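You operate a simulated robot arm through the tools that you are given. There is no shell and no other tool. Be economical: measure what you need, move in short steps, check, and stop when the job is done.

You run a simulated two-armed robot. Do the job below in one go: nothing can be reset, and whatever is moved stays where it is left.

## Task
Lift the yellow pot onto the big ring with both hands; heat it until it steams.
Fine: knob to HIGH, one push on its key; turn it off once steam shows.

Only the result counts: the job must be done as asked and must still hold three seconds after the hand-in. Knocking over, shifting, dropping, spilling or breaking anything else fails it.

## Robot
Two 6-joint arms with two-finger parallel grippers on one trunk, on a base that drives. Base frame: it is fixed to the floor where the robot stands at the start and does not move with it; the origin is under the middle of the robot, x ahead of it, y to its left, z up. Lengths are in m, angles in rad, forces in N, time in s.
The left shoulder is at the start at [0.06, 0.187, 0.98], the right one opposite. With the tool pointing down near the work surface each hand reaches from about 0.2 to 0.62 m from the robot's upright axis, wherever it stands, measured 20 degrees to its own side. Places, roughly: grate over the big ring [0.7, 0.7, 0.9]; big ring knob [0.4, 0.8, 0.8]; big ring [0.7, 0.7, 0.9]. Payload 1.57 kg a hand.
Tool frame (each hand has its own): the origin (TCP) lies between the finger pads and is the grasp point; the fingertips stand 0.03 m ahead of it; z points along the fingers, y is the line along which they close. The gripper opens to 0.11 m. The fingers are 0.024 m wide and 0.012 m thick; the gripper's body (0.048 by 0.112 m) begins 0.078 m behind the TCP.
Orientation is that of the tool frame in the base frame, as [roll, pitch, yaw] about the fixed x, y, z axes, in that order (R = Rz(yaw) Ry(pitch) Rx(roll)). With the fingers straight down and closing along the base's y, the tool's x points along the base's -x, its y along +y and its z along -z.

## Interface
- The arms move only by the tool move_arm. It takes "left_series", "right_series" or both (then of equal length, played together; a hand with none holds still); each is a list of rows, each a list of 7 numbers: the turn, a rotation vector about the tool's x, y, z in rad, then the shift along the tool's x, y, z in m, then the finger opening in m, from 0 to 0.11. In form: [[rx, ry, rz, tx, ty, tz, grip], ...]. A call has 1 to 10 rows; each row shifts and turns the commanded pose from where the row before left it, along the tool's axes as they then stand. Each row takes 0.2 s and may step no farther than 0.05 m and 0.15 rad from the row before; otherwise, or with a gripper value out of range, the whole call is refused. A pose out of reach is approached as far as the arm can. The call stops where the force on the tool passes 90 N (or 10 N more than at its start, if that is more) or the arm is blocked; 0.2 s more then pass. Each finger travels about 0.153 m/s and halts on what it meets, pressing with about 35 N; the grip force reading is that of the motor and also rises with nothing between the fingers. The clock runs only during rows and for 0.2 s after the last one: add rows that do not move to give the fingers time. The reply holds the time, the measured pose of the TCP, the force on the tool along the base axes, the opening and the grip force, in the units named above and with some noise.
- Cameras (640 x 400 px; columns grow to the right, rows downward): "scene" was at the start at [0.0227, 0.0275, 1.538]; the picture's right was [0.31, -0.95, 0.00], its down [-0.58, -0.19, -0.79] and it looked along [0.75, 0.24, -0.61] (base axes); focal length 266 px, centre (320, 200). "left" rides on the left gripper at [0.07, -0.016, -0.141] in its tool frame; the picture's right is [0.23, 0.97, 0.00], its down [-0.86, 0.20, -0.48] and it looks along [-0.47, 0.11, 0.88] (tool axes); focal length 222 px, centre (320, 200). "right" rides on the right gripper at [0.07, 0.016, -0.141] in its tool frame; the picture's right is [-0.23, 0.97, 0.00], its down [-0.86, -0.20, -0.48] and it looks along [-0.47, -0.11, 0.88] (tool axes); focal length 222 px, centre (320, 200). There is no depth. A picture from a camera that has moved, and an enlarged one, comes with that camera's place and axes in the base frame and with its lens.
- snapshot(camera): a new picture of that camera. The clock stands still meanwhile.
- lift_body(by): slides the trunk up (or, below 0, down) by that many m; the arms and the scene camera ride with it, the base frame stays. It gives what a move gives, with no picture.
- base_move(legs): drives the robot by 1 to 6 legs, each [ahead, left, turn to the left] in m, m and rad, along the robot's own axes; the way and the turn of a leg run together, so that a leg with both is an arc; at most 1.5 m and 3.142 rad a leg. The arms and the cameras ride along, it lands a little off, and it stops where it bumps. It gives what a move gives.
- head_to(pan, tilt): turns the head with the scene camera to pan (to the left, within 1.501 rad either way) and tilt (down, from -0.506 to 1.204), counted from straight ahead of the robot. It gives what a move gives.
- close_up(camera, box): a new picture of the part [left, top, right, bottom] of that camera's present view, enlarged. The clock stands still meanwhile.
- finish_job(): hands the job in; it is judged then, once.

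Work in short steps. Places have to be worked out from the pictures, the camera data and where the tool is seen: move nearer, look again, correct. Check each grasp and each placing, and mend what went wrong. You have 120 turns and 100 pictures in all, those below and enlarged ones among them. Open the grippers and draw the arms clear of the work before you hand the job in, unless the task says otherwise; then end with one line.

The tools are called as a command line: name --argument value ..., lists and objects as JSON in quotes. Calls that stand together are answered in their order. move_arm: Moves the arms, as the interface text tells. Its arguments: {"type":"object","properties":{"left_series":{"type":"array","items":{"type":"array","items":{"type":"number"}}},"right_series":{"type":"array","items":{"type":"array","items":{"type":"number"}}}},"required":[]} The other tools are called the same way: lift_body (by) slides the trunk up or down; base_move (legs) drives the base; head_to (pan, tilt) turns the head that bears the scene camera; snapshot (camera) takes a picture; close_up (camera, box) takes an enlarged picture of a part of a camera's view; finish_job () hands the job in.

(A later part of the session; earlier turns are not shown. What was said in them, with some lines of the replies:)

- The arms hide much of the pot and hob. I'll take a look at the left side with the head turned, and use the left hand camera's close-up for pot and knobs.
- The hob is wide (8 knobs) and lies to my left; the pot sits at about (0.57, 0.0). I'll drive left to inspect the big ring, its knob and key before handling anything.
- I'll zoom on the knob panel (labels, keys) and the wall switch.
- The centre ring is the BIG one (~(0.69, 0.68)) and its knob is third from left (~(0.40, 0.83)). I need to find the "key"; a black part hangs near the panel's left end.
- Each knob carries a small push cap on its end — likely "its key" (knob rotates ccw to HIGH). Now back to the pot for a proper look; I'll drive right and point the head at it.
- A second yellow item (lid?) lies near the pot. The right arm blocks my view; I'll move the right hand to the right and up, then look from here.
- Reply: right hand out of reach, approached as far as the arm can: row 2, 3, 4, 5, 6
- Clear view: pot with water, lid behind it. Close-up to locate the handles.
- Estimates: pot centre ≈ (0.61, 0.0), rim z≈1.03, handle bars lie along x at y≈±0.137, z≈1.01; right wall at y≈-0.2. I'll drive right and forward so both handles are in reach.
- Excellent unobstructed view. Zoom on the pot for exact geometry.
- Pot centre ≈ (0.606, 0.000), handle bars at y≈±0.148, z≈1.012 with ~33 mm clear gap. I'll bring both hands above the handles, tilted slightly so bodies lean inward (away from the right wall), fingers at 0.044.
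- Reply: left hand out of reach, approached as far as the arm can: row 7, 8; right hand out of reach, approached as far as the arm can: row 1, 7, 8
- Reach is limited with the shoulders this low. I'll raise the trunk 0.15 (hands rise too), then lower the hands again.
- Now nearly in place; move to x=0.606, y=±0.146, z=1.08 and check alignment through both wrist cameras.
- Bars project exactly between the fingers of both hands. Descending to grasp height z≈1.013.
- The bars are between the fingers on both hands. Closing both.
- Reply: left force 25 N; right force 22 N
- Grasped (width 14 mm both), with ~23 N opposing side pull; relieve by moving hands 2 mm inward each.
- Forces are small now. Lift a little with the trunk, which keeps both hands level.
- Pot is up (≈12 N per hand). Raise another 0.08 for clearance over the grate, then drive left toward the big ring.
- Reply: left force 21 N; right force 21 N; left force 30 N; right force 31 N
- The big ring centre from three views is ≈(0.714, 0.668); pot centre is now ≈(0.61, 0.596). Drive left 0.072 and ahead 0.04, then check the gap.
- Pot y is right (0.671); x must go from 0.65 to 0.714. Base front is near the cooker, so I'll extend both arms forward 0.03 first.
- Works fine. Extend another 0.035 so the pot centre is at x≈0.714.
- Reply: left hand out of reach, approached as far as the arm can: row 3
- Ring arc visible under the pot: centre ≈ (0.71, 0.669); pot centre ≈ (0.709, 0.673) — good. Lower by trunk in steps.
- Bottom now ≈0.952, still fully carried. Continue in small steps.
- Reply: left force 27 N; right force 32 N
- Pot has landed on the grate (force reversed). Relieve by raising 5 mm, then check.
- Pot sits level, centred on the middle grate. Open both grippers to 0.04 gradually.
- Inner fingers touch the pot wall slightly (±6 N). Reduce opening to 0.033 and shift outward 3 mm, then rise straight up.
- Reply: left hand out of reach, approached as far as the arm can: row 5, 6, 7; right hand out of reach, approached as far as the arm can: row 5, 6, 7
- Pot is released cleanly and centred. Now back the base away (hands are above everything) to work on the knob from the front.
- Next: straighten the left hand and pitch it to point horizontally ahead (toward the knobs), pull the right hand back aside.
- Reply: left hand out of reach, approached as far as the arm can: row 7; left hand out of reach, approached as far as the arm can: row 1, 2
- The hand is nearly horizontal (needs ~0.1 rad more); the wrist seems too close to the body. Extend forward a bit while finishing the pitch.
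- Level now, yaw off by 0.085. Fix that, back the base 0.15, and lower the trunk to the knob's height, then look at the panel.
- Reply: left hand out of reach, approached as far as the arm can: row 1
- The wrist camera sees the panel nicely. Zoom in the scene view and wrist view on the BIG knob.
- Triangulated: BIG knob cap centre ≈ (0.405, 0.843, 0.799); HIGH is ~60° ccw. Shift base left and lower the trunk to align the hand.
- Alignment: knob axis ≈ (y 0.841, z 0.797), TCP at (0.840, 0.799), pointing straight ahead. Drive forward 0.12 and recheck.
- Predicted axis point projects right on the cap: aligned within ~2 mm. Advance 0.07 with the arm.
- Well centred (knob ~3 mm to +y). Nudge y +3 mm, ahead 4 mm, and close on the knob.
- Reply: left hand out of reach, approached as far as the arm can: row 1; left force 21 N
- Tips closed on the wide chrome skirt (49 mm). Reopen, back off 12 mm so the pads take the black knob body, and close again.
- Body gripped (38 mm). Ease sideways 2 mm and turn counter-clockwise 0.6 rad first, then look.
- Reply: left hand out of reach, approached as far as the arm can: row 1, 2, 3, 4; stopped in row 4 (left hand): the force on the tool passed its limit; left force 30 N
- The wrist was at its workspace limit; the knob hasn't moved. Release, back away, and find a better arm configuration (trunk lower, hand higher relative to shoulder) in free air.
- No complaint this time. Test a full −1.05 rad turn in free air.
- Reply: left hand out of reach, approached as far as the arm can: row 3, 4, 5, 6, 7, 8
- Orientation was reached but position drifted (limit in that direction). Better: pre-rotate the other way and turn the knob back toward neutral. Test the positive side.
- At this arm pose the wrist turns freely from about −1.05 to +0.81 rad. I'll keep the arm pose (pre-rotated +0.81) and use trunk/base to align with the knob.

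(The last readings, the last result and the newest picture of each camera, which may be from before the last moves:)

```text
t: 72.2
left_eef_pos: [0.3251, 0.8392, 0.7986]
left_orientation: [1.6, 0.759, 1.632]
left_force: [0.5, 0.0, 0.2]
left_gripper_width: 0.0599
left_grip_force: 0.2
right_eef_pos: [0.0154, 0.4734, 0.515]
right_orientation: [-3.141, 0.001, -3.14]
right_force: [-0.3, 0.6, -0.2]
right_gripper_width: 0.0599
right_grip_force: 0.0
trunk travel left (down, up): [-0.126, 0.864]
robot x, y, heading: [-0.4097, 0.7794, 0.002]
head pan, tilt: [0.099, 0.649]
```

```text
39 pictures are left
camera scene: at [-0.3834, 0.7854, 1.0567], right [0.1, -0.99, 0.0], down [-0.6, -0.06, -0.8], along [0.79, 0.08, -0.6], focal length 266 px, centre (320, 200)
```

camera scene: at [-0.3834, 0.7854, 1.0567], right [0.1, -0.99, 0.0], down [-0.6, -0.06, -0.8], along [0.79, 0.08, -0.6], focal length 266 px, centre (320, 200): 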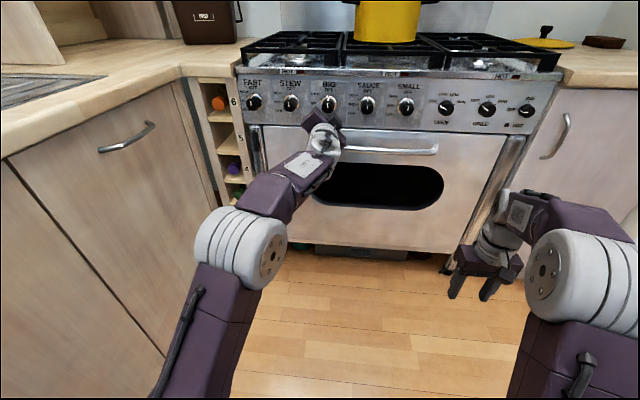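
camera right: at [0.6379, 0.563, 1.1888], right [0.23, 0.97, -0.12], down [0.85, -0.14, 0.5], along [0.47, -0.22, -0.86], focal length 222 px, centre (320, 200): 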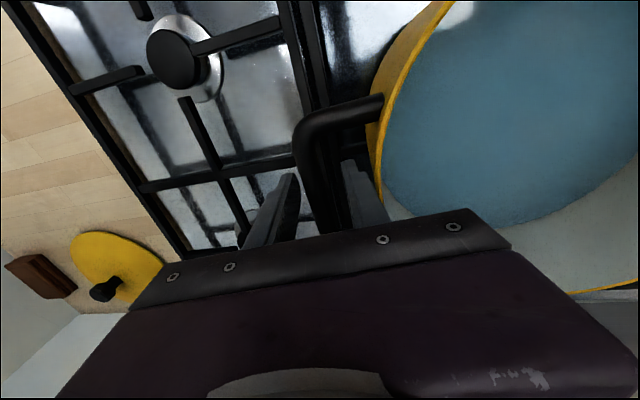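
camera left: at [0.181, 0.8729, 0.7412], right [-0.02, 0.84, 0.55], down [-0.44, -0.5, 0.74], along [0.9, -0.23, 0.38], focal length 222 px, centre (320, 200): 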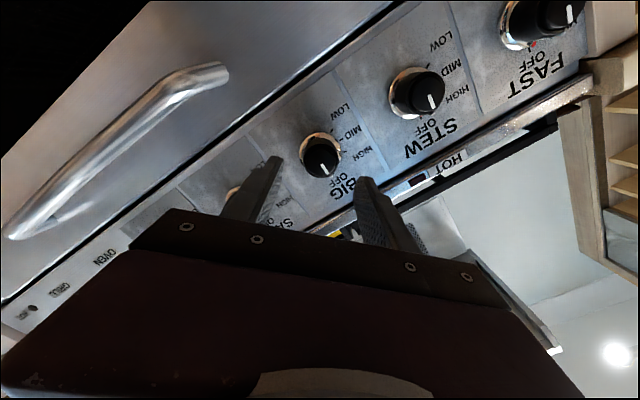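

The knob projects where expected (322,158 vs predicted 320,161). Drive the last 0.066 forward.

base_move --legs '[[0.066, 0.002, 0]]'

close_up --camera "left" --box '[200, 75, 440, 225]'

close_up --camera "scene" --box '[260, 60, 420, 160]'

```text
t: 73.2
left_eef_pos: [0.3893, 0.8426, 0.7973]
left_orientation: [1.602, 0.76, 1.633]
left_force: [0.3, 1.0, -0.3]
left_gripper_width: 0.0597
left_grip_force: 0.0
right_eef_pos: [0.081, 0.4763, 0.5149]
right_orientation: [-3.139, 0.0, -3.137]
right_force: [0.1, 0.0, 0.6]
right_gripper_width: 0.0598
right_grip_force: 0.0
trunk travel left (down, up): [-0.126, 0.864]
robot x, y, heading: [-0.3437, 0.7783, 0.004]
head pan, tilt: [0.099, 0.649]
```

```text
2.67 times, centred on (320, 150) of left
camera zoom: at [0.2457, 0.8763, 0.7411], right [-0.02, 0.84, 0.55], down [-0.44, -0.5, 0.74], along [0.9, -0.23, 0.38], focal length 592 px, centre (320, 333)
```

zoom: 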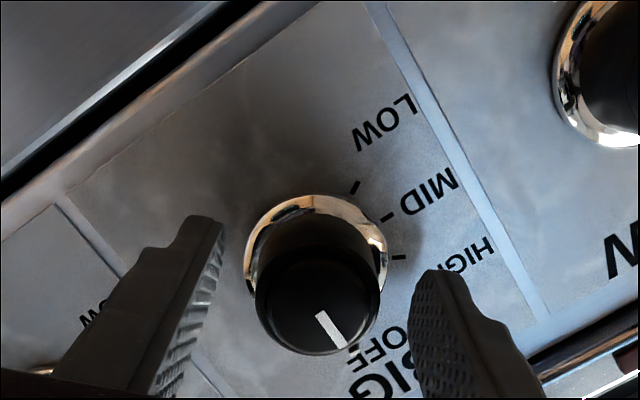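

```text
4.00 times, centred on (340, 110) of scene
camera zoom: at [-0.3185, 0.7877, 1.0567], right [0.1, -0.99, 0.0], down [-0.6, -0.06, -0.8], along [0.79, 0.08, -0.6], focal length 1063 px, centre (240, 560)
```

zoom: 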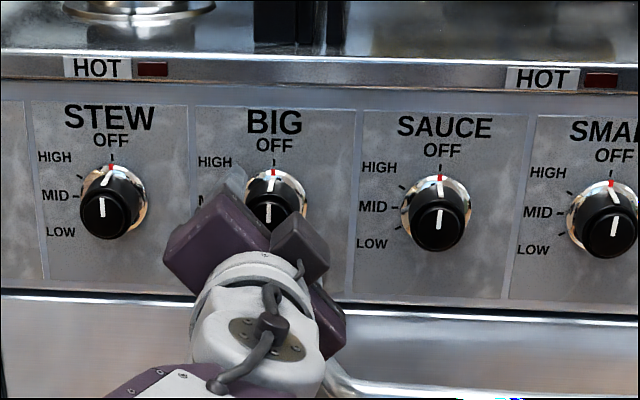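

Knob is centred between the pads; HIGH tick is 60° from OFF. Close on the knob.

move_arm --left_series '[[0, 0, 0, 0, 0, 0, 0.045], [0, 0, 0, 0, 0, 0, 0.035], [0, 0, 0, 0, 0, 0, 0.025], [0, 0, 0, 0, 0, 0, 0.015], [0, 0, 0, 0, 0, 0, 0.015]]'

```text
t: 74.4
left_eef_pos: [0.3894, 0.8434, 0.798]
left_orientation: [1.604, 0.76, 1.634]
left_force: [-1.6, 0.0, -0.2]
left_gripper_width: 0.0383
left_grip_force: 44.5
right_eef_pos: [0.081, 0.4758, 0.5154]
right_orientation: [-3.139, 0.001, -3.136]
right_force: [-0.4, -0.4, 0.0]
right_gripper_width: 0.0603
right_grip_force: 0.1
trunk travel left (down, up): [-0.126, 0.864]
robot x, y, heading: [-0.345, 0.7788, 0.01]
head pan, tilt: [0.099, 0.649]
```

Clean grasp, no side force. Turn ccw 0.72 rad first and look.

move_arm --left_series '[[0, 0, -0.12, 0, 0, 0, 0.015], [0, 0, -0.12, 0, 0, 0, 0.015], [0, 0, -0.12, 0, 0, 0, 0.015], [0, 0, -0.12, 0, 0, 0, 0.015], [0, 0, -0.12, 0, 0, 0, 0.015], [0, 0, -0.12, 0, 0, 0, 0.015], [0, 0, 0, 0, 0, 0, 0.015]]'

close_up --camera "scene" --box '[260, 60, 420, 160]'

close_up --camera "left" --box '[200, 75, 440, 225]'

```text
t: 76.0
left_eef_pos: [0.3902, 0.8403, 0.7976]
left_orientation: [1.827, 1.476, 1.864]
left_force: [-19.2, -11.4, -17.3]
left_gripper_width: 0.0381
left_grip_force: 43.9
right_eef_pos: [0.0803, 0.4755, 0.5152]
right_orientation: [-3.142, 0.001, -3.138]
right_force: [0.1, 1.0, 0.4]
right_gripper_width: 0.0599
right_grip_force: 0.0
trunk travel left (down, up): [-0.126, 0.864]
robot x, y, heading: [-0.3478, 0.7781, 0.001]
head pan, tilt: [0.099, 0.649]
```

```text
4.00 times, centred on (340, 110) of scene
camera zoom: at [-0.3188, 0.7862, 1.0566], right [0.1, -0.99, 0.0], down [-0.6, -0.06, -0.8], along [0.79, 0.08, -0.6], focal length 1063 px, centre (240, 560)
```

zoom: 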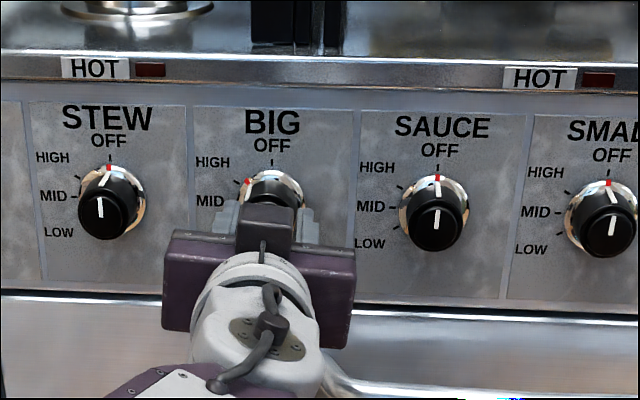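

```text
2.67 times, centred on (320, 150) of left
camera zoom: at [0.2477, 0.8252, 0.7299], right [-0.04, 0.99, -0.14], down [-0.46, 0.1, 0.88], along [0.89, 0.1, 0.45], focal length 592 px, centre (320, 333)
```

zoom: 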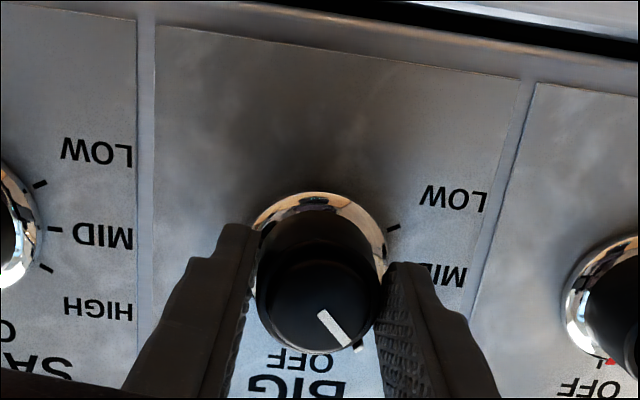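

Knob follows: red mark at ~41°. Continue 0.33 rad to reach HIGH at 60°.

move_arm --left_series '[[0, 0, -0.11, 0, 0, 0, 0.015], [0, 0, -0.11, 0, 0, 0, 0.015], [0, 0, -0.11, 0, 0, 0, 0.015], [0, 0, 0, 0, 0, 0, 0.015]]'

close_up --camera "scene" --box '[280, 70, 360, 120]'

```text
t: 77.0
left_eef_pos: [0.3903, 0.8392, 0.797]
left_orientation: [-1.673, 1.331, -1.635]
left_force: [-17.0, -18.5, -17.3]
left_gripper_width: 0.0383
left_grip_force: 43.8
right_eef_pos: [0.0809, 0.4754, 0.5157]
right_orientation: [3.141, 0.001, -3.139]
right_force: [-0.8, -0.9, 0.6]
right_gripper_width: 0.0598
right_grip_force: 0.1
trunk travel left (down, up): [-0.126, 0.864]
robot x, y, heading: [-0.3472, 0.7813, 0.003]
head pan, tilt: [0.099, 0.649]
```

```text
8.00 times, centred on (320, 95) of scene
camera zoom: at [-0.3185, 0.7853, 1.0567], right [0.1, -0.99, 0.0], down [-0.6, -0.06, -0.8], along [0.79, 0.08, -0.6], focal length 2126 px, centre (320, 1040)
```

zoom: 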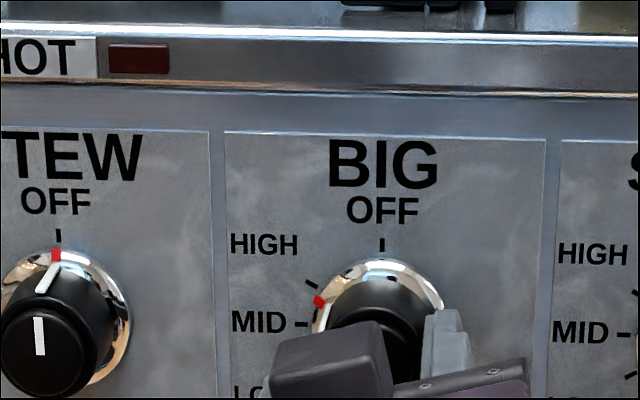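

Mark is at the HIGH tick (60° turned). Open and back off 0.1 m, then verify.

move_arm --left_series '[[0, 0, 0, 0, 0, 0, 0.045], [0, 0, 0, 0, 0, 0, 0.06], [0, 0, 0, 0, 0, 0, 0.06]]'

base_move --legs '[[-0.08, 0, 0]]'

close_up --camera "left" --box '[220, 75, 420, 200]'

close_up --camera "scene" --box '[260, 60, 420, 160]'

```text
t: 77.8
left_eef_pos: [0.3893, 0.8439, 0.7984]
left_orientation: [-1.66, 1.329, -1.615]
left_force: [0.6, -0.5, -0.8]
left_gripper_width: 0.0599
left_grip_force: 0.0
right_eef_pos: [0.0815, 0.4774, 0.5139]
right_orientation: [-3.14, 0.002, -3.137]
right_force: [0.5, 0.5, -0.1]
right_gripper_width: 0.0601
right_grip_force: 0.1
trunk travel left (down, up): [-0.126, 0.864]
robot x, y, heading: [-0.3469, 0.7769, 0.001]
head pan, tilt: [0.099, 0.649]
```

```text
t: 78.9
left_eef_pos: [0.31, 0.8426, 0.7986]
left_orientation: [-1.662, 1.33, -1.618]
left_force: [-0.1, -0.8, -0.2]
left_gripper_width: 0.0598
left_grip_force: 0.0
right_eef_pos: [0.0013, 0.4758, 0.5151]
right_orientation: [3.141, 0.003, -3.139]
right_force: [0.0, 0.1, -0.4]
right_gripper_width: 0.0602
right_grip_force: 0.0
trunk travel left (down, up): [-0.126, 0.864]
robot x, y, heading: [-0.4243, 0.776, 0.001]
head pan, tilt: [0.099, 0.649]
```

```text
3.20 times, centred on (320, 138) of left
camera zoom: at [0.1692, 0.8042, 0.7382], right [-0.05, 0.89, -0.45], down [-0.48, 0.38, 0.79], along [0.88, 0.25, 0.41], focal length 711 px, centre (320, 400)
```

zoom: 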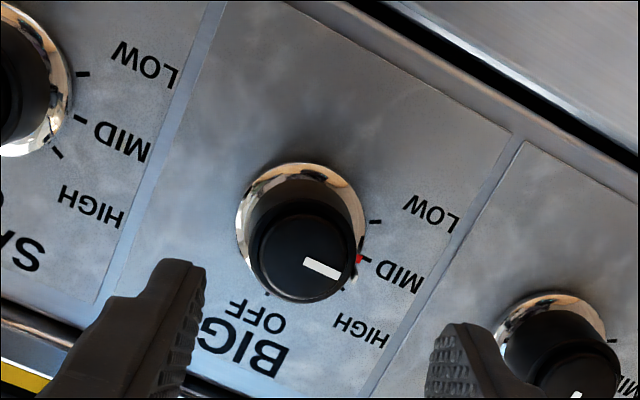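

```text
4.00 times, centred on (340, 110) of scene
camera zoom: at [-0.3988, 0.7875, 1.0568], right [0.1, -0.99, 0.0], down [-0.6, -0.06, -0.8], along [0.79, 0.08, -0.6], focal length 1063 px, centre (240, 560)
```

zoom: 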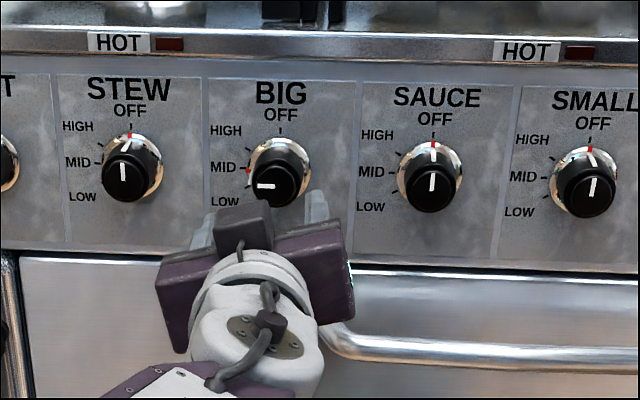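

After release the knob sits at MID (it moved past HIGH, probably a detent). Return, re-grip and turn it back clockwise ~0.52 rad.

base_move --legs '[[0.08, -0.002, 0]]'

move_arm --left_series '[[0, 0, 0, 0, 0, 0, 0.045], [0, 0, 0, 0, 0, 0, 0.035], [0, 0, 0, 0, 0, 0, 0.025], [0, 0, 0, 0, 0, 0, 0.015], [0, 0, 0, 0, 0, 0, 0.015]]'

close_up --camera "scene" --box '[280, 70, 360, 120]'

```text
t: 79.9
left_eef_pos: [0.3919, 0.8403, 0.7977]
left_orientation: [-1.665, 1.331, -1.621]
left_force: [-0.1, -0.4, 0.3]
left_gripper_width: 0.0599
left_grip_force: 0.0
right_eef_pos: [0.081, 0.4725, 0.5149]
right_orientation: [-3.14, 0.0, -3.139]
right_force: [0.2, -1.2, -0.4]
right_gripper_width: 0.0599
right_grip_force: 0.0
trunk travel left (down, up): [-0.126, 0.864]
robot x, y, heading: [-0.3407, 0.7752, 0.001]
head pan, tilt: [0.099, 0.649]
```

```text
t: 81.1
left_eef_pos: [0.3918, 0.8383, 0.7985]
left_orientation: [-1.663, 1.332, -1.621]
left_force: [2.9, -0.5, 1.7]
left_gripper_width: 0.0383
left_grip_force: 44.2
right_eef_pos: [0.0818, 0.4739, 0.514]
right_orientation: [-3.139, 0.0, -3.139]
right_force: [-0.7, -0.5, -1.1]
right_gripper_width: 0.0602
right_grip_force: 0.1
trunk travel left (down, up): [-0.126, 0.864]
robot x, y, heading: [-0.3403, 0.7768, -0.0]
head pan, tilt: [0.099, 0.649]
```

```text
8.00 times, centred on (320, 95) of scene
camera zoom: at [-0.3172, 0.7853, 1.0568], right [0.1, -0.99, 0.0], down [-0.6, -0.06, -0.8], along [0.79, 0.08, -0.6], focal length 2126 px, centre (320, 1040)
```

zoom: 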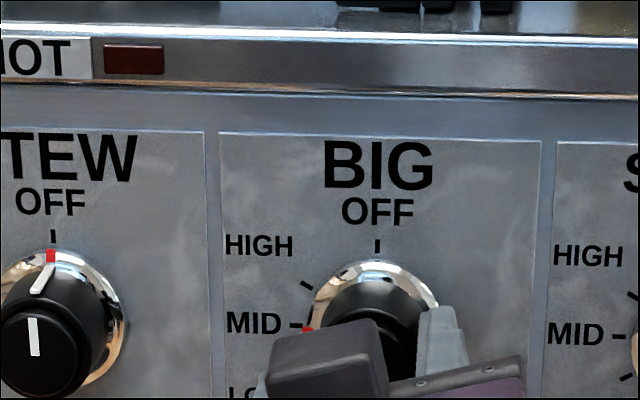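

Mark at MID (308,329); for HIGH it should appear near (320,296). Turn clockwise 0.5 rad.

move_arm --left_series '[[0, 0, 0.1, 0, 0, 0, 0.015], [0, 0, 0.1, 0, 0, 0, 0.015], [0, 0, 0.1, 0, 0, 0, 0.015], [0, 0, 0.1, 0, 0, 0, 0.015], [0, 0, 0.1, 0, 0, 0, 0.015], [0, 0, 0, 0, 0, 0, 0.015]]'

close_up --camera "scene" --box '[280, 70, 360, 120]'

```text
t: 82.5
left_eef_pos: [0.391, 0.841, 0.799]
left_orientation: [1.656, 1.308, 1.693]
left_force: [10.7, 0.9, 6.9]
left_gripper_width: 0.0384
left_grip_force: 44.2
right_eef_pos: [0.0817, 0.4736, 0.5161]
right_orientation: [-3.141, -0.001, -3.138]
right_force: [-0.2, 0.6, 0.2]
right_gripper_width: 0.0599
right_grip_force: 0.1
trunk travel left (down, up): [-0.126, 0.864]
robot x, y, heading: [-0.3402, 0.7747, -0.001]
head pan, tilt: [0.099, 0.649]
```

```text
8.00 times, centred on (320, 95) of scene
camera zoom: at [-0.3168, 0.7856, 1.0568], right [0.1, -0.99, 0.0], down [-0.6, -0.06, -0.8], along [0.79, 0.08, -0.61], focal length 2126 px, centre (320, 1040)
```

zoom: 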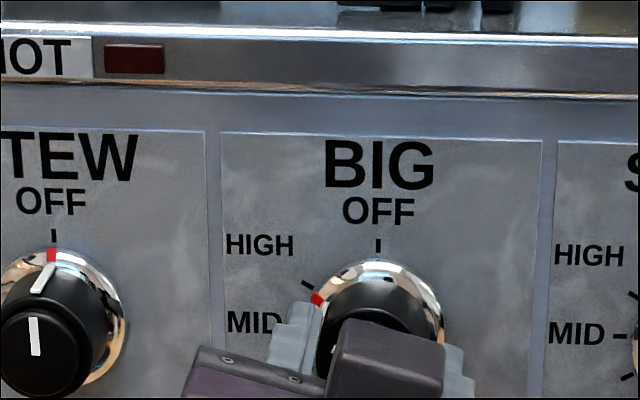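

Mark at the HIGH tick with little side force. Open and check before retreating.

move_arm --left_series '[[0, 0, 0.03, 0, 0, 0, 0.015], [0, 0, 0, 0, 0, 0, 0.06], [0, 0, 0, 0, 0, 0, 0.06]]'

close_up --camera "scene" --box '[280, 70, 360, 120]'

```text
t: 83.3
left_eef_pos: [0.3913, 0.8407, 0.7986]
left_orientation: [1.649, 1.276, 1.686]
left_force: [0.1, -0.1, -0.1]
left_gripper_width: 0.0599
left_grip_force: 0.1
right_eef_pos: [0.0817, 0.4732, 0.5158]
right_orientation: [-3.139, 0.002, -3.137]
right_force: [0.6, -0.5, -0.2]
right_gripper_width: 0.0601
right_grip_force: 0.0
trunk travel left (down, up): [-0.126, 0.864]
robot x, y, heading: [-0.3419, 0.7791, -0.0]
head pan, tilt: [0.099, 0.649]
```

```text
8.00 times, centred on (320, 95) of scene
camera zoom: at [-0.3174, 0.7855, 1.0567], right [0.1, -0.99, 0.0], down [-0.6, -0.06, -0.8], along [0.79, 0.08, -0.6], focal length 2126 px, centre (320, 1040)
```

zoom: 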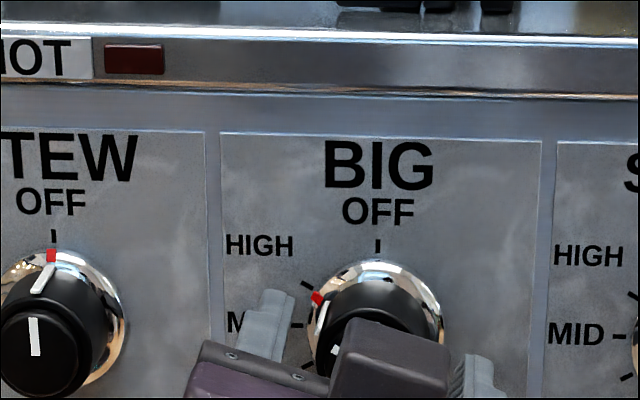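

Knob stays on HIGH. Back off, close the fingers into a probe for pushing the cap ("key"), and look.

base_move --legs '[[-0.06, 0, 0]]'

move_arm --left_series '[[0, 0, 0, 0, 0, -0.02, 0.03], [0, 0, 0, 0, 0, -0.02, 0.0], [0, 0, 0, 0, 0, 0, 0.0], [0, 0, 0, 0, 0, 0, 0.0]]'

close_up --camera "scene" --box '[260, 60, 420, 160]'

close_up --camera "left" --box '[200, 75, 440, 225]'

```text
t: 84.3
left_eef_pos: [0.3313, 0.8416, 0.7999]
left_orientation: [1.644, 1.279, 1.684]
left_force: [0.4, 0.0, 0.1]
left_gripper_width: 0.0601
left_grip_force: 0.0
right_eef_pos: [0.0217, 0.4743, 0.5154]
right_orientation: [-3.141, 0.001, -3.137]
right_force: [-0.3, -0.6, -0.4]
right_gripper_width: 0.0602
right_grip_force: 0.0
trunk travel left (down, up): [-0.126, 0.864]
robot x, y, heading: [-0.4061, 0.7757, 0.002]
head pan, tilt: [0.099, 0.649]
```

```text
t: 85.3
left_eef_pos: [0.2901, 0.8388, 0.7995]
left_orientation: [1.645, 1.279, 1.684]
left_force: [0.2, 0.3, -0.2]
left_gripper_width: 0.0
left_grip_force: 21.0
right_eef_pos: [0.0213, 0.4751, 0.5146]
right_orientation: [-3.139, 0.0, -3.137]
right_force: [0.0, -0.3, -1.0]
right_gripper_width: 0.0602
right_grip_force: 0.0
trunk travel left (down, up): [-0.126, 0.864]
robot x, y, heading: [-0.4021, 0.7734, 0.002]
head pan, tilt: [0.099, 0.649]
```

```text
4.00 times, centred on (340, 110) of scene
camera zoom: at [-0.3771, 0.7854, 1.0567], right [0.1, -0.99, 0.0], down [-0.6, -0.06, -0.8], along [0.79, 0.08, -0.6], focal length 1063 px, centre (240, 560)
```

zoom: 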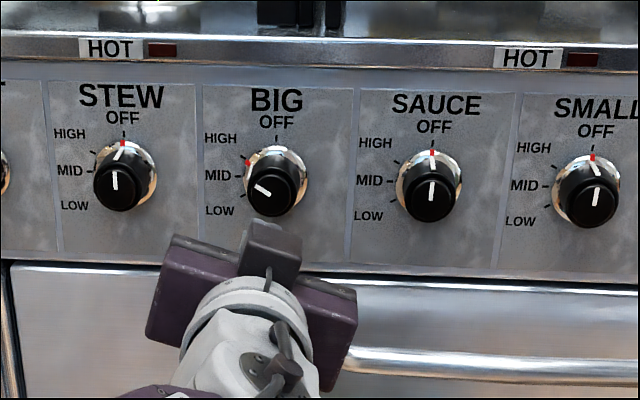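

```text
2.67 times, centred on (320, 150) of left
camera zoom: at [0.1481, 0.8382, 0.7314], right [-0.04, 1.0, 0.06], down [-0.46, -0.07, 0.89], along [0.89, 0.01, 0.46], focal length 592 px, centre (320, 333)
```

zoom: 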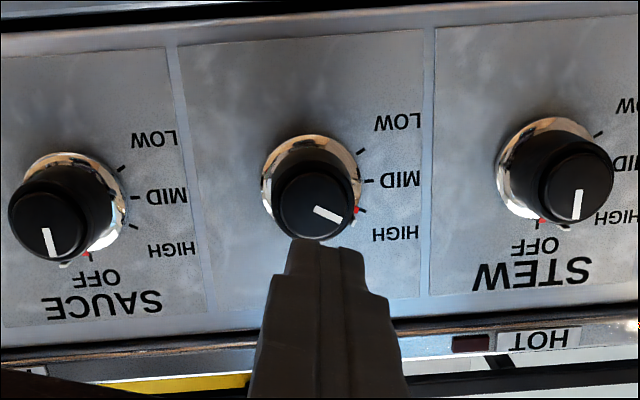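

Knob is at HIGH. The probe line hits the cap centre within 2 mm. Drive forward 0.06, then approach with the arm in small steps.

base_move --legs '[[0.06, 0, 0]]'

close_up --camera "left" --box '[240, 90, 400, 190]'

close_up --camera "scene" --box '[280, 70, 360, 120]'

```text
t: 86.3
left_eef_pos: [0.349, 0.8396, 0.8002]
left_orientation: [1.648, 1.281, 1.687]
left_force: [-0.5, 0.9, 1.5]
left_gripper_width: 0.0
left_grip_force: 21.4
right_eef_pos: [0.0804, 0.4746, 0.5151]
right_orientation: [-3.14, 0.0, -3.137]
right_force: [0.8, -0.6, -0.7]
right_gripper_width: 0.0599
right_grip_force: 0.1
trunk travel left (down, up): [-0.126, 0.864]
robot x, y, heading: [-0.3443, 0.7766, 0.007]
head pan, tilt: [0.099, 0.649]
```

```text
4.00 times, centred on (320, 140) of left
camera zoom: at [0.2069, 0.8389, 0.7312], right [-0.04, 1.0, 0.06], down [-0.46, -0.07, 0.89], along [0.89, 0.01, 0.46], focal length 888 px, centre (320, 440)
```

zoom: 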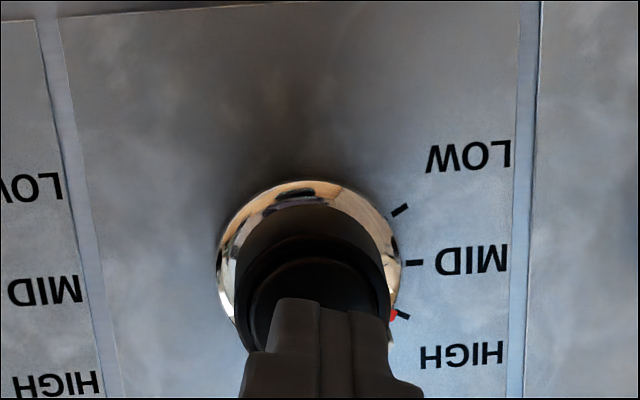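

```text
8.00 times, centred on (320, 95) of scene
camera zoom: at [-0.3182, 0.7856, 1.0567], right [0.1, -0.99, 0.0], down [-0.6, -0.06, -0.8], along [0.79, 0.08, -0.6], focal length 2126 px, centre (320, 1040)
```

zoom: 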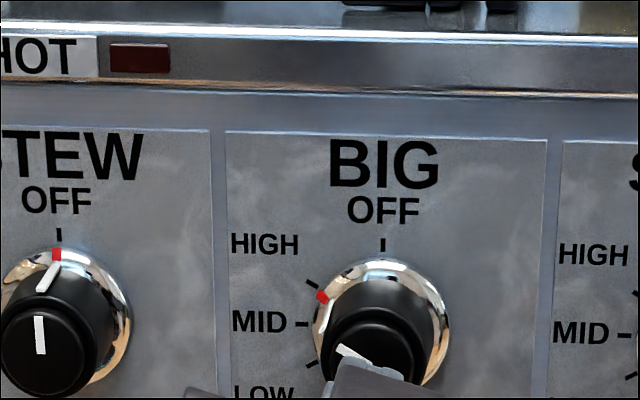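

Probe lined up with the cap. Advance 20 mm slowly.

move_arm --left_series '[[0, 0, 0, 0, 0, 0.005, 0], [0, 0, 0, 0, 0, 0.005, 0], [0, 0, 0, 0, 0, 0.005, 0], [0, 0, 0, 0, 0, 0.003, 0]]'

```text
t: 87.3
left_eef_pos: [0.368, 0.8412, 0.7995]
left_orientation: [1.647, 1.28, 1.687]
left_force: [-0.1, 0.5, 0.7]
left_gripper_width: 0.0
left_grip_force: 20.8
right_eef_pos: [0.0808, 0.4744, 0.5141]
right_orientation: [-3.14, 0.0, -3.137]
right_force: [0.1, -0.4, -0.2]
right_gripper_width: 0.0599
right_grip_force: 0.2
trunk travel left (down, up): [-0.126, 0.864]
robot x, y, heading: [-0.346, 0.777, 0.0]
head pan, tilt: [0.099, 0.649]
```

Tip at ≈0.398, no contact. Continue in 2 mm rows.

move_arm --left_series '[[0, 0, 0, 0, 0, 0.002, 0], [0, 0, 0, 0, 0, 0.002, 0], [0, 0, 0, 0, 0, 0.002, 0]]'

```text
t: 88.1
left_eef_pos: [0.3713, 0.8402, 0.8]
left_orientation: [1.647, 1.28, 1.686]
left_force: [-2.6, -1.6, 0.1]
left_gripper_width: 0.0
left_grip_force: 21.2
right_eef_pos: [0.0809, 0.4741, 0.5155]
right_orientation: [-3.141, 0.003, -3.136]
right_force: [0.6, 0.0, 0.0]
right_gripper_width: 0.0599
right_grip_force: 0.3
trunk travel left (down, up): [-0.126, 0.864]
robot x, y, heading: [-0.3431, 0.7773, -0.001]
head pan, tilt: [0.099, 0.649]
```

Contact starting (−2.6 N in x). Keep pushing a few mm.

move_arm --left_series '[[0, 0, 0, 0, 0, 0.002, 0], [0, 0, 0, 0, 0, 0.002, 0]]'

close_up --camera "scene" --box '[280, 70, 360, 120]'

```text
t: 88.7
left_eef_pos: [0.3758, 0.8408, 0.799]
left_orientation: [1.65, 1.279, 1.688]
left_force: [-20.8, -1.6, -7.1]
left_gripper_width: 0.0001
left_grip_force: 21.4
right_eef_pos: [0.081, 0.4747, 0.5158]
right_orientation: [-3.14, 0.002, -3.137]
right_force: [-0.5, -0.4, -0.6]
right_gripper_width: 0.0599
right_grip_force: 0.0
trunk travel left (down, up): [-0.126, 0.864]
robot x, y, heading: [-0.3471, 0.7739, 0.002]
head pan, tilt: [0.099, 0.649]
```

```text
8.00 times, centred on (320, 95) of scene
camera zoom: at [-0.3205, 0.7855, 1.0567], right [0.1, -0.99, 0.0], down [-0.6, -0.06, -0.8], along [0.79, 0.08, -0.6], focal length 2126 px, centre (320, 1040)
```

zoom: 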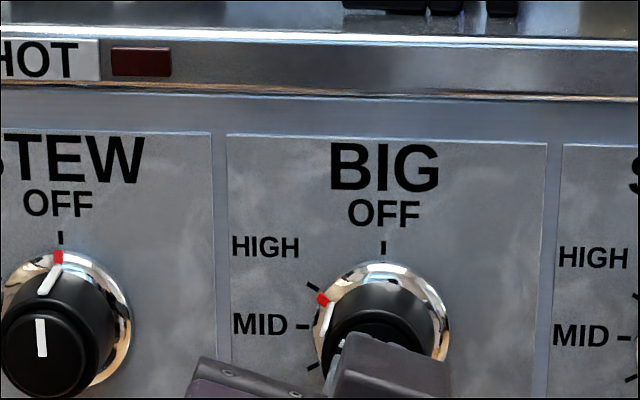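

Force 21 N. One more 2 mm to be sure it is fully pressed.

move_arm --left_series '[[0, 0, 0, 0, 0, 0.0025, 0], [0, 0, 0, 0, 0, 0, 0]]'

head_to --pan 0.0 --tilt 0.3

snapshot --camera "scene"

```text
t: 89.3
left_eef_pos: [0.3774, 0.8422, 0.7995]
left_orientation: [1.645, 1.279, 1.68]
left_force: [-30.9, -3.8, -11.8]
left_gripper_width: 0.0
left_grip_force: 21.4
right_eef_pos: [0.0795, 0.4742, 0.5146]
right_orientation: [-3.141, 0.002, -3.136]
right_force: [-1.2, 0.0, 0.1]
right_gripper_width: 0.0601
right_grip_force: 0.1
trunk travel left (down, up): [-0.126, 0.864]
robot x, y, heading: [-0.3477, 0.7786, -0.004]
head pan, tilt: [0.099, 0.649]
```

```text
t: 90.1
left_eef_pos: [0.3782, 0.8415, 0.8017]
left_orientation: [1.64, 1.28, 1.679]
left_force: [-31.1, -6.6, -10.9]
left_gripper_width: 0.0001
left_grip_force: 21.4
right_eef_pos: [0.0809, 0.4754, 0.5168]
right_orientation: [-3.139, 0.004, -3.137]
right_force: [-0.1, -0.5, 0.0]
right_gripper_width: 0.0601
right_grip_force: 0.0
trunk travel left (down, up): [-0.126, 0.864]
robot x, y, heading: [-0.3481, 0.7735, 0.006]
head pan, tilt: [0.0, 0.3]
```

```text
23 pictures are left
camera scene: at [-0.3141, 0.7762, 1.0885], right [0.0, -1.0, 0.0], down [-0.29, 0.0, -0.96], along [0.96, 0.0, -0.29], focal length 266 px, centre (320, 200)
```

scene: 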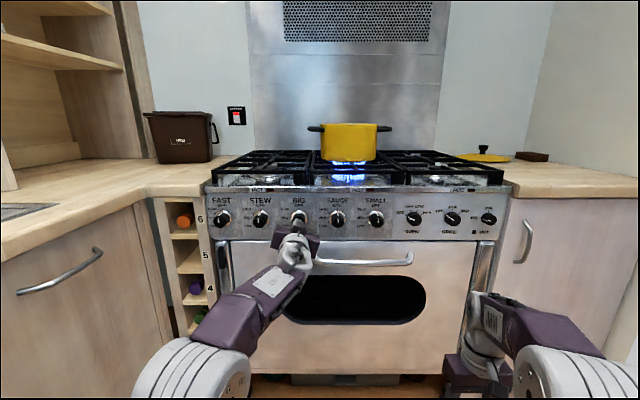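

The blue flame is burning under the pot. Withdraw the probe straight back, and prepare the gripper (open, pre-rotated −0.54) for turning off later.

move_arm --left_series '[[0, 0, 0, 0, 0, -0.01, 0], [0, 0, 0, 0, 0, -0.015, 0], [0, 0, 0, 0, 0, 0, 0]]'

base_move --legs '[[-0.06, 0, 0]]'

move_arm --left_series '[[0, 0, -0.135, 0, 0, 0, 0.03], [0, 0, -0.135, 0, 0, 0, 0.06], [0, 0, -0.135, 0, 0, 0.02, 0.06], [0, 0, -0.135, 0, 0, 0.01, 0.06], [0, 0, 0, 0, 0, 0, 0.06]]'

snapshot --camera "scene"

```text
t: 90.9
left_eef_pos: [0.3547, 0.8414, 0.7989]
left_orientation: [1.644, 1.28, 1.685]
left_force: [0.1, -0.2, -0.1]
left_gripper_width: 0.0
left_grip_force: 21.2
right_eef_pos: [0.0811, 0.4745, 0.515]
right_orientation: [-3.14, 0.002, -3.136]
right_force: [-0.9, -0.1, -0.7]
right_gripper_width: 0.0597
right_grip_force: 0.0
trunk travel left (down, up): [-0.126, 0.864]
robot x, y, heading: [-0.3458, 0.7751, 0.001]
head pan, tilt: [0.0, 0.3]
```

```text
t: 91.8
left_eef_pos: [0.2962, 0.8407, 0.7993]
left_orientation: [1.647, 1.28, 1.684]
left_force: [-0.5, 0.5, -0.1]
left_gripper_width: 0.0
left_grip_force: 21.2
right_eef_pos: [0.0218, 0.474, 0.5148]
right_orientation: [-3.14, 0.002, -3.138]
right_force: [0.4, -0.6, 0.0]
right_gripper_width: 0.0602
right_grip_force: 0.1
trunk travel left (down, up): [-0.126, 0.864]
robot x, y, heading: [-0.4041, 0.7757, 0.002]
head pan, tilt: [0.0, 0.3]
```

```text
t: 93.0
left_eef_pos: [0.3264, 0.8427, 0.7978]
left_orientation: [-1.66, 1.32, -1.614]
left_force: [-0.5, -0.2, -0.5]
left_gripper_width: 0.0599
left_grip_force: 0.0
right_eef_pos: [0.0223, 0.4744, 0.5147]
right_orientation: [-3.14, 0.001, -3.138]
right_force: [0.6, -0.3, 0.0]
right_gripper_width: 0.0598
right_grip_force: 0.0
trunk travel left (down, up): [-0.126, 0.864]
robot x, y, heading: [-0.4064, 0.7785, 0.006]
head pan, tilt: [0.0, 0.3]
```

```text
22 pictures are left
camera scene: at [-0.3704, 0.7768, 1.0885], right [0.0, -1.0, 0.0], down [-0.3, 0.0, -0.96], along [0.96, 0.0, -0.3], focal length 266 px, centre (320, 200)
```

scene: 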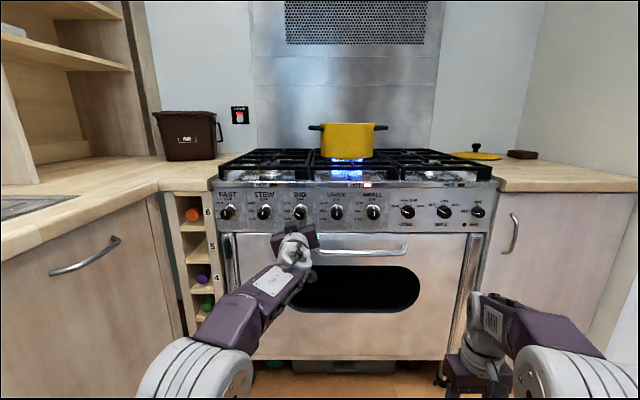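

Flame on and the HOT lamp lit; no steam yet. Move the open gripper back around the knob so I can turn it off promptly.

base_move --legs '[[0.064, -0.002, 0]]'

close_up --camera "scene" --box '[220, 60, 420, 185]'

```text
t: 94.0
left_eef_pos: [0.3933, 0.8402, 0.7968]
left_orientation: [-1.662, 1.321, -1.618]
left_force: [-0.2, -1.0, 0.2]
left_gripper_width: 0.0599
left_grip_force: 0.0
right_eef_pos: [0.0883, 0.4717, 0.5146]
right_orientation: [-3.139, 0.0, -3.138]
right_force: [0.1, 0.6, -0.2]
right_gripper_width: 0.0601
right_grip_force: 0.0
trunk travel left (down, up): [-0.126, 0.864]
robot x, y, heading: [-0.3399, 0.7779, 0.002]
head pan, tilt: [0.0, 0.3]
```

```text
3.20 times, centred on (320, 122) of scene
camera zoom: at [-0.3037, 0.7749, 1.0885], right [0.0, -1.0, 0.0], down [-0.3, 0.0, -0.96], along [0.96, 0.0, -0.3], focal length 850 px, centre (320, 448)
```

zoom: 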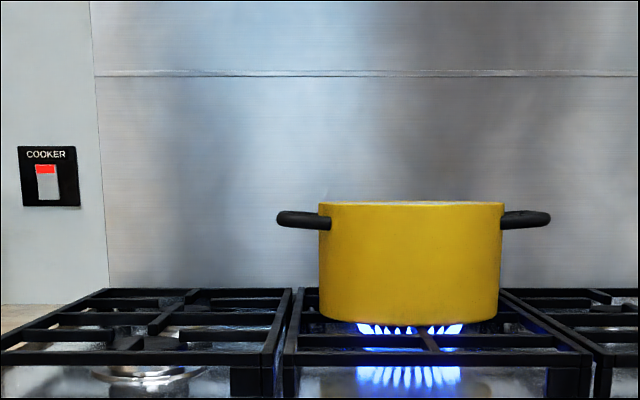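

Flame is centred under the pot; no steam yet. Wait with zero moves and check.

move_arm --left_series '[[0, 0, 0, 0, 0, 0, 0.06], [0, 0, 0, 0, 0, 0, 0.06], [0, 0, 0, 0, 0, 0, 0.06], [0, 0, 0, 0, 0, 0, 0.06], [0, 0, 0, 0, 0, 0, 0.06], [0, 0, 0, 0, 0, 0, 0.06], [0, 0, 0, 0, 0, 0, 0.06], [0, 0, 0, 0, 0, 0, 0.06], [0, 0, 0, 0, 0, 0, 0.06], [0, 0, 0, 0, 0, 0, 0.06]]'

move_arm --left_series '[[0, 0, 0, 0, 0, 0, 0.06], [0, 0, 0, 0, 0, 0, 0.06], [0, 0, 0, 0, 0, 0, 0.06], [0, 0, 0, 0, 0, 0, 0.06], [0, 0, 0, 0, 0, 0, 0.06], [0, 0, 0, 0, 0, 0, 0.06], [0, 0, 0, 0, 0, 0, 0.06], [0, 0, 0, 0, 0, 0, 0.06], [0, 0, 0, 0, 0, 0, 0.06], [0, 0, 0, 0, 0, 0, 0.06]]'

close_up --camera "scene" --box '[220, 60, 420, 185]'

```text
t: 96.2
left_eef_pos: [0.3919, 0.839, 0.7987]
left_orientation: [-1.66, 1.32, -1.614]
left_force: [-0.1, -0.4, 0.0]
left_gripper_width: 0.0598
left_grip_force: 0.2
right_eef_pos: [0.088, 0.474, 0.5152]
right_orientation: [-3.141, -0.001, -3.138]
right_force: [0.4, -0.7, -0.5]
right_gripper_width: 0.0602
right_grip_force: 0.0
trunk travel left (down, up): [-0.126, 0.864]
robot x, y, heading: [-0.3348, 0.7805, 0.003]
head pan, tilt: [0.0, 0.3]
```

```text
t: 98.5
left_eef_pos: [0.3924, 0.8395, 0.7982]
left_orientation: [-1.66, 1.321, -1.615]
left_force: [0.5, -0.2, 0.0]
left_gripper_width: 0.0599
left_grip_force: 0.1
right_eef_pos: [0.0873, 0.4712, 0.5142]
right_orientation: [-3.14, 0.0, -3.138]
right_force: [-0.2, 0.5, -0.5]
right_gripper_width: 0.0599
right_grip_force: 0.2
trunk travel left (down, up): [-0.126, 0.864]
robot x, y, heading: [-0.3379, 0.7755, 0.002]
head pan, tilt: [0.0, 0.3]
```

```text
3.20 times, centred on (320, 122) of scene
camera zoom: at [-0.304, 0.7749, 1.0885], right [0.0, -1.0, 0.0], down [-0.3, 0.0, -0.96], along [0.96, 0.0, -0.3], focal length 850 px, centre (320, 448)
```

zoom: 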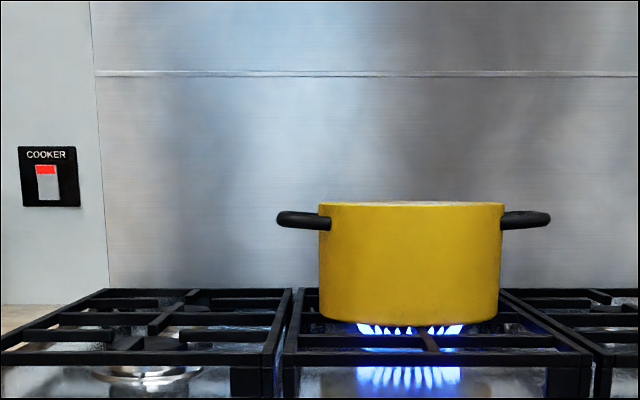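

No steam yet; wait about 8 s more.

move_arm --left_series '[[0, 0, 0, 0, 0, 0, 0.06], [0, 0, 0, 0, 0, 0, 0.06], [0, 0, 0, 0, 0, 0, 0.06], [0, 0, 0, 0, 0, 0, 0.06], [0, 0, 0, 0, 0, 0, 0.06], [0, 0, 0, 0, 0, 0, 0.06], [0, 0, 0, 0, 0, 0, 0.06], [0, 0, 0, 0, 0, 0, 0.06], [0, 0, 0, 0, 0, 0, 0.06], [0, 0, 0, 0, 0, 0, 0.06]]'

move_arm --left_series '[[0, 0, 0, 0, 0, 0, 0.06], [0, 0, 0, 0, 0, 0, 0.06], [0, 0, 0, 0, 0, 0, 0.06], [0, 0, 0, 0, 0, 0, 0.06], [0, 0, 0, 0, 0, 0, 0.06], [0, 0, 0, 0, 0, 0, 0.06], [0, 0, 0, 0, 0, 0, 0.06], [0, 0, 0, 0, 0, 0, 0.06], [0, 0, 0, 0, 0, 0, 0.06], [0, 0, 0, 0, 0, 0, 0.06]]'

move_arm --left_series '[[0, 0, 0, 0, 0, 0, 0.06], [0, 0, 0, 0, 0, 0, 0.06], [0, 0, 0, 0, 0, 0, 0.06], [0, 0, 0, 0, 0, 0, 0.06], [0, 0, 0, 0, 0, 0, 0.06], [0, 0, 0, 0, 0, 0, 0.06], [0, 0, 0, 0, 0, 0, 0.06], [0, 0, 0, 0, 0, 0, 0.06], [0, 0, 0, 0, 0, 0, 0.06], [0, 0, 0, 0, 0, 0, 0.06]]'

close_up --camera "scene" --box '[220, 60, 420, 185]'

```text
t: 100.7
left_eef_pos: [0.392, 0.8387, 0.799]
left_orientation: [-1.66, 1.321, -1.616]
left_force: [0.6, 0.2, 0.2]
left_gripper_width: 0.0602
left_grip_force: 0.1
right_eef_pos: [0.0887, 0.4717, 0.5149]
right_orientation: [-3.139, 0.0, -3.138]
right_force: [0.0, 0.7, 0.1]
right_gripper_width: 0.0599
right_grip_force: 0.0
trunk travel left (down, up): [-0.126, 0.864]
robot x, y, heading: [-0.3361, 0.773, -0.004]
head pan, tilt: [0.0, 0.3]
```

```text
t: 102.8
left_eef_pos: [0.3921, 0.8397, 0.798]
left_orientation: [-1.66, 1.323, -1.615]
left_force: [-0.4, -0.5, 0.2]
left_gripper_width: 0.0601
left_grip_force: 0.2
right_eef_pos: [0.0877, 0.4712, 0.5147]
right_orientation: [-3.141, 0.001, -3.138]
right_force: [-0.7, 0.2, 0.8]
right_gripper_width: 0.0601
right_grip_force: 0.1
trunk travel left (down, up): [-0.126, 0.864]
robot x, y, heading: [-0.3396, 0.7764, -0.0]
head pan, tilt: [0.0, 0.3]
```

```text
t: 105.0
left_eef_pos: [0.393, 0.8396, 0.798]
left_orientation: [-1.661, 1.32, -1.618]
left_force: [-0.1, -0.6, 1.1]
left_gripper_width: 0.0598
left_grip_force: 0.0
right_eef_pos: [0.0888, 0.4715, 0.5147]
right_orientation: [-3.139, -0.001, -3.137]
right_force: [0.0, -0.8, -0.4]
right_gripper_width: 0.06
right_grip_force: 0.0
trunk travel left (down, up): [-0.126, 0.864]
robot x, y, heading: [-0.3373, 0.7765, -0.001]
head pan, tilt: [0.0, 0.3]
```

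```text
3.20 times, centred on (320, 122) of scene
camera zoom: at [-0.304, 0.7749, 1.0885], right [0.0, -1.0, 0.0], down [-0.3, 0.0, -0.96], along [0.96, 0.0, -0.3], focal length 850 px, centre (320, 448)
```

zoom: 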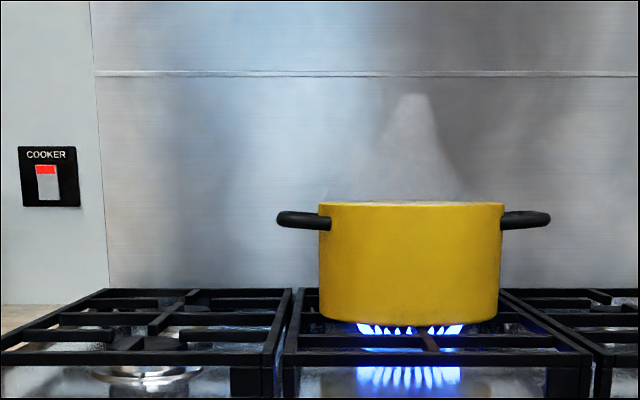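

Steam is rising. Grip the knob and turn it clockwise back to OFF.

move_arm --left_series '[[0, 0, 0, 0, 0, 0, 0.04], [0, 0, 0, 0, 0, 0, 0.015], [0, 0, 0, 0, 0, 0, 0.015], [0, 0, 0.14, 0, 0, 0, 0.015], [0, 0, 0.14, 0, 0, 0, 0.015], [0, 0, 0.14, 0, 0, 0, 0.015], [0, 0, 0.14, 0, 0, 0, 0.015], [0, 0, 0.14, 0, 0, 0, 0.015], [0, 0, 0.14, 0, 0, 0, 0.015], [0, 0, 0.14, 0, 0, 0, 0.015]]'

move_arm --left_series '[[0, 0, 0.07, 0, 0, 0, 0.015], [0, 0, 0, 0, 0, 0, 0.015]]'

close_up --camera "scene" --box '[220, 120, 380, 220]'

```text
t: 107.2
left_eef_pos: [0.392, 0.8411, 0.7988]
left_orientation: [1.6, 0.837, 1.635]
left_force: [13.1, 8.4, 8.4]
left_gripper_width: 0.0384
left_grip_force: 43.5
right_eef_pos: [0.0884, 0.4722, 0.516]
right_orientation: [-3.139, 0.001, -3.137]
right_force: [0.2, 0.1, 0.1]
right_gripper_width: 0.0603
right_grip_force: 0.0
trunk travel left (down, up): [-0.126, 0.864]
robot x, y, heading: [-0.3387, 0.7747, 0.005]
head pan, tilt: [0.0, 0.3]
```

```text
t: 107.8
left_eef_pos: [0.3926, 0.8415, 0.7988]
left_orientation: [1.6, 0.771, 1.633]
left_force: [7.5, 11.0, 9.5]
left_gripper_width: 0.0386
left_grip_force: 44.1
right_eef_pos: [0.0883, 0.472, 0.5153]
right_orientation: [-3.139, 0.002, -3.138]
right_force: [0.9, -0.5, 0.7]
right_gripper_width: 0.0599
right_grip_force: 0.0
trunk travel left (down, up): [-0.126, 0.864]
robot x, y, heading: [-0.3364, 0.7756, 0.004]
head pan, tilt: [0.0, 0.3]
```

```text
4.00 times, centred on (300, 170) of scene
camera zoom: at [-0.3044, 0.7764, 1.0886], right [0.0, -1.0, 0.0], down [-0.3, 0.0, -0.96], along [0.96, 0.0, -0.3], focal length 1063 px, centre (400, 320)
```

zoom: 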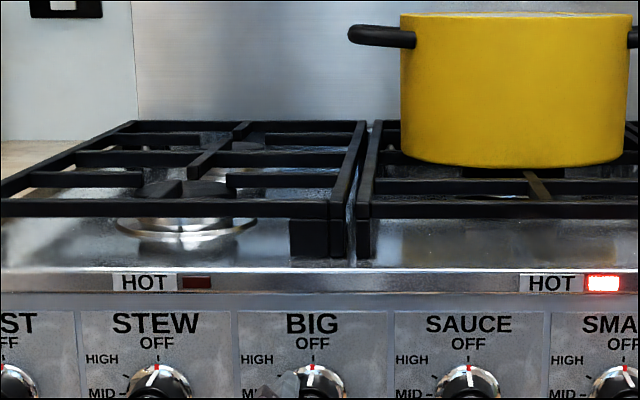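

Flame is out and the mark is at OFF. Open the gripper, back away and verify it stays.

move_arm --left_series '[[0, 0, 0, 0, 0, 0, 0.06], [0, 0, 0, 0, 0, 0, 0.06]]'

base_move --legs '[[-0.2, 0, 0]]'

head_to --pan 0.0 --tilt 0.4

close_up --camera "scene" --box '[220, 60, 420, 185]'

close_up --camera "left" --box '[220, 75, 420, 200]'

```text
t: 108.5
left_eef_pos: [0.3925, 0.8378, 0.7973]
left_orientation: [1.602, 0.77, 1.631]
left_force: [-0.4, 0.7, -0.7]
left_gripper_width: 0.0602
left_grip_force: 0.2
right_eef_pos: [0.0873, 0.4715, 0.5139]
right_orientation: [-3.138, -0.001, -3.139]
right_force: [-0.1, -0.3, 1.2]
right_gripper_width: 0.0601
right_grip_force: 0.1
trunk travel left (down, up): [-0.126, 0.864]
robot x, y, heading: [-0.3385, 0.7745, 0.003]
head pan, tilt: [0.0, 0.3]
```

```text
t: 110.1
left_eef_pos: [0.1898, 0.8402, 0.7987]
left_orientation: [1.601, 0.768, 1.635]
left_force: [-0.1, 0.0, -0.2]
left_gripper_width: 0.0599
left_grip_force: 0.0
right_eef_pos: [-0.1137, 0.4717, 0.5152]
right_orientation: [-3.139, 0.001, -3.136]
right_force: [-0.3, 0.1, 0.5]
right_gripper_width: 0.0603
right_grip_force: 0.0
trunk travel left (down, up): [-0.126, 0.864]
robot x, y, heading: [-0.5438, 0.7746, 0.003]
head pan, tilt: [0.0, 0.3]
```

```text
t: 110.7
left_eef_pos: [0.1899, 0.8402, 0.7975]
left_orientation: [1.602, 0.771, 1.634]
left_force: [0.0, 0.2, -0.1]
left_gripper_width: 0.0599
left_grip_force: 0.0
right_eef_pos: [-0.1143, 0.4722, 0.5151]
right_orientation: [-3.139, -0.001, -3.138]
right_force: [1.0, 0.9, 0.6]
right_gripper_width: 0.0601
right_grip_force: 0.0
trunk travel left (down, up): [-0.126, 0.864]
robot x, y, heading: [-0.5412, 0.7745, 0.003]
head pan, tilt: [0.0, 0.4]
```

```text
3.20 times, centred on (320, 122) of scene
camera zoom: at [-0.5072, 0.7745, 1.0793], right [0.0, -1.0, 0.0], down [-0.39, 0.0, -0.92], along [0.92, 0.0, -0.39], focal length 850 px, centre (320, 448)
```

zoom: 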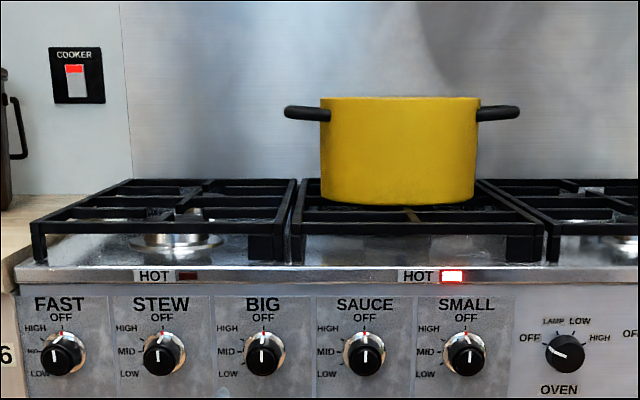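

```text
3.20 times, centred on (320, 138) of left
camera zoom: at [0.0462, 0.8731, 0.741], right [-0.02, 0.84, 0.54], down [-0.44, -0.49, 0.75], along [0.9, -0.22, 0.38], focal length 711 px, centre (320, 400)
```

zoom: 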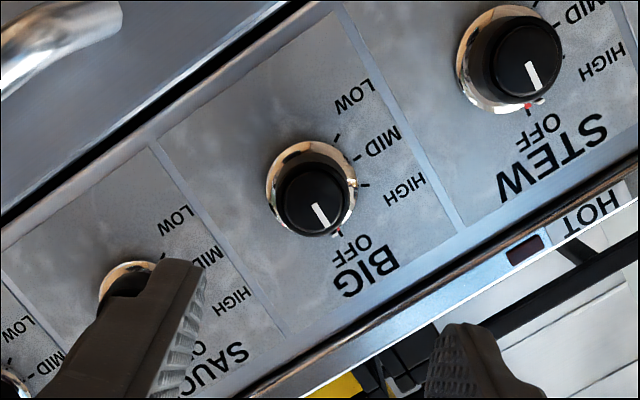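

The BIG knob is at OFF, the flame is out, the pot stands on the big ring and still steams faintly. The grippers are open and the arms are clear, so I hand in.

finish_job

```text
The job is handed in.
```

The yellow pot is on the big ring. I heated it on HIGH with one push of the key on its knob until steam rose, then turned the knob back to OFF. On the first turn the knob went past HIGH to MID, so I set it back to HIGH before pushing the key. The flame is out, the grippers are open and the arms are clear.
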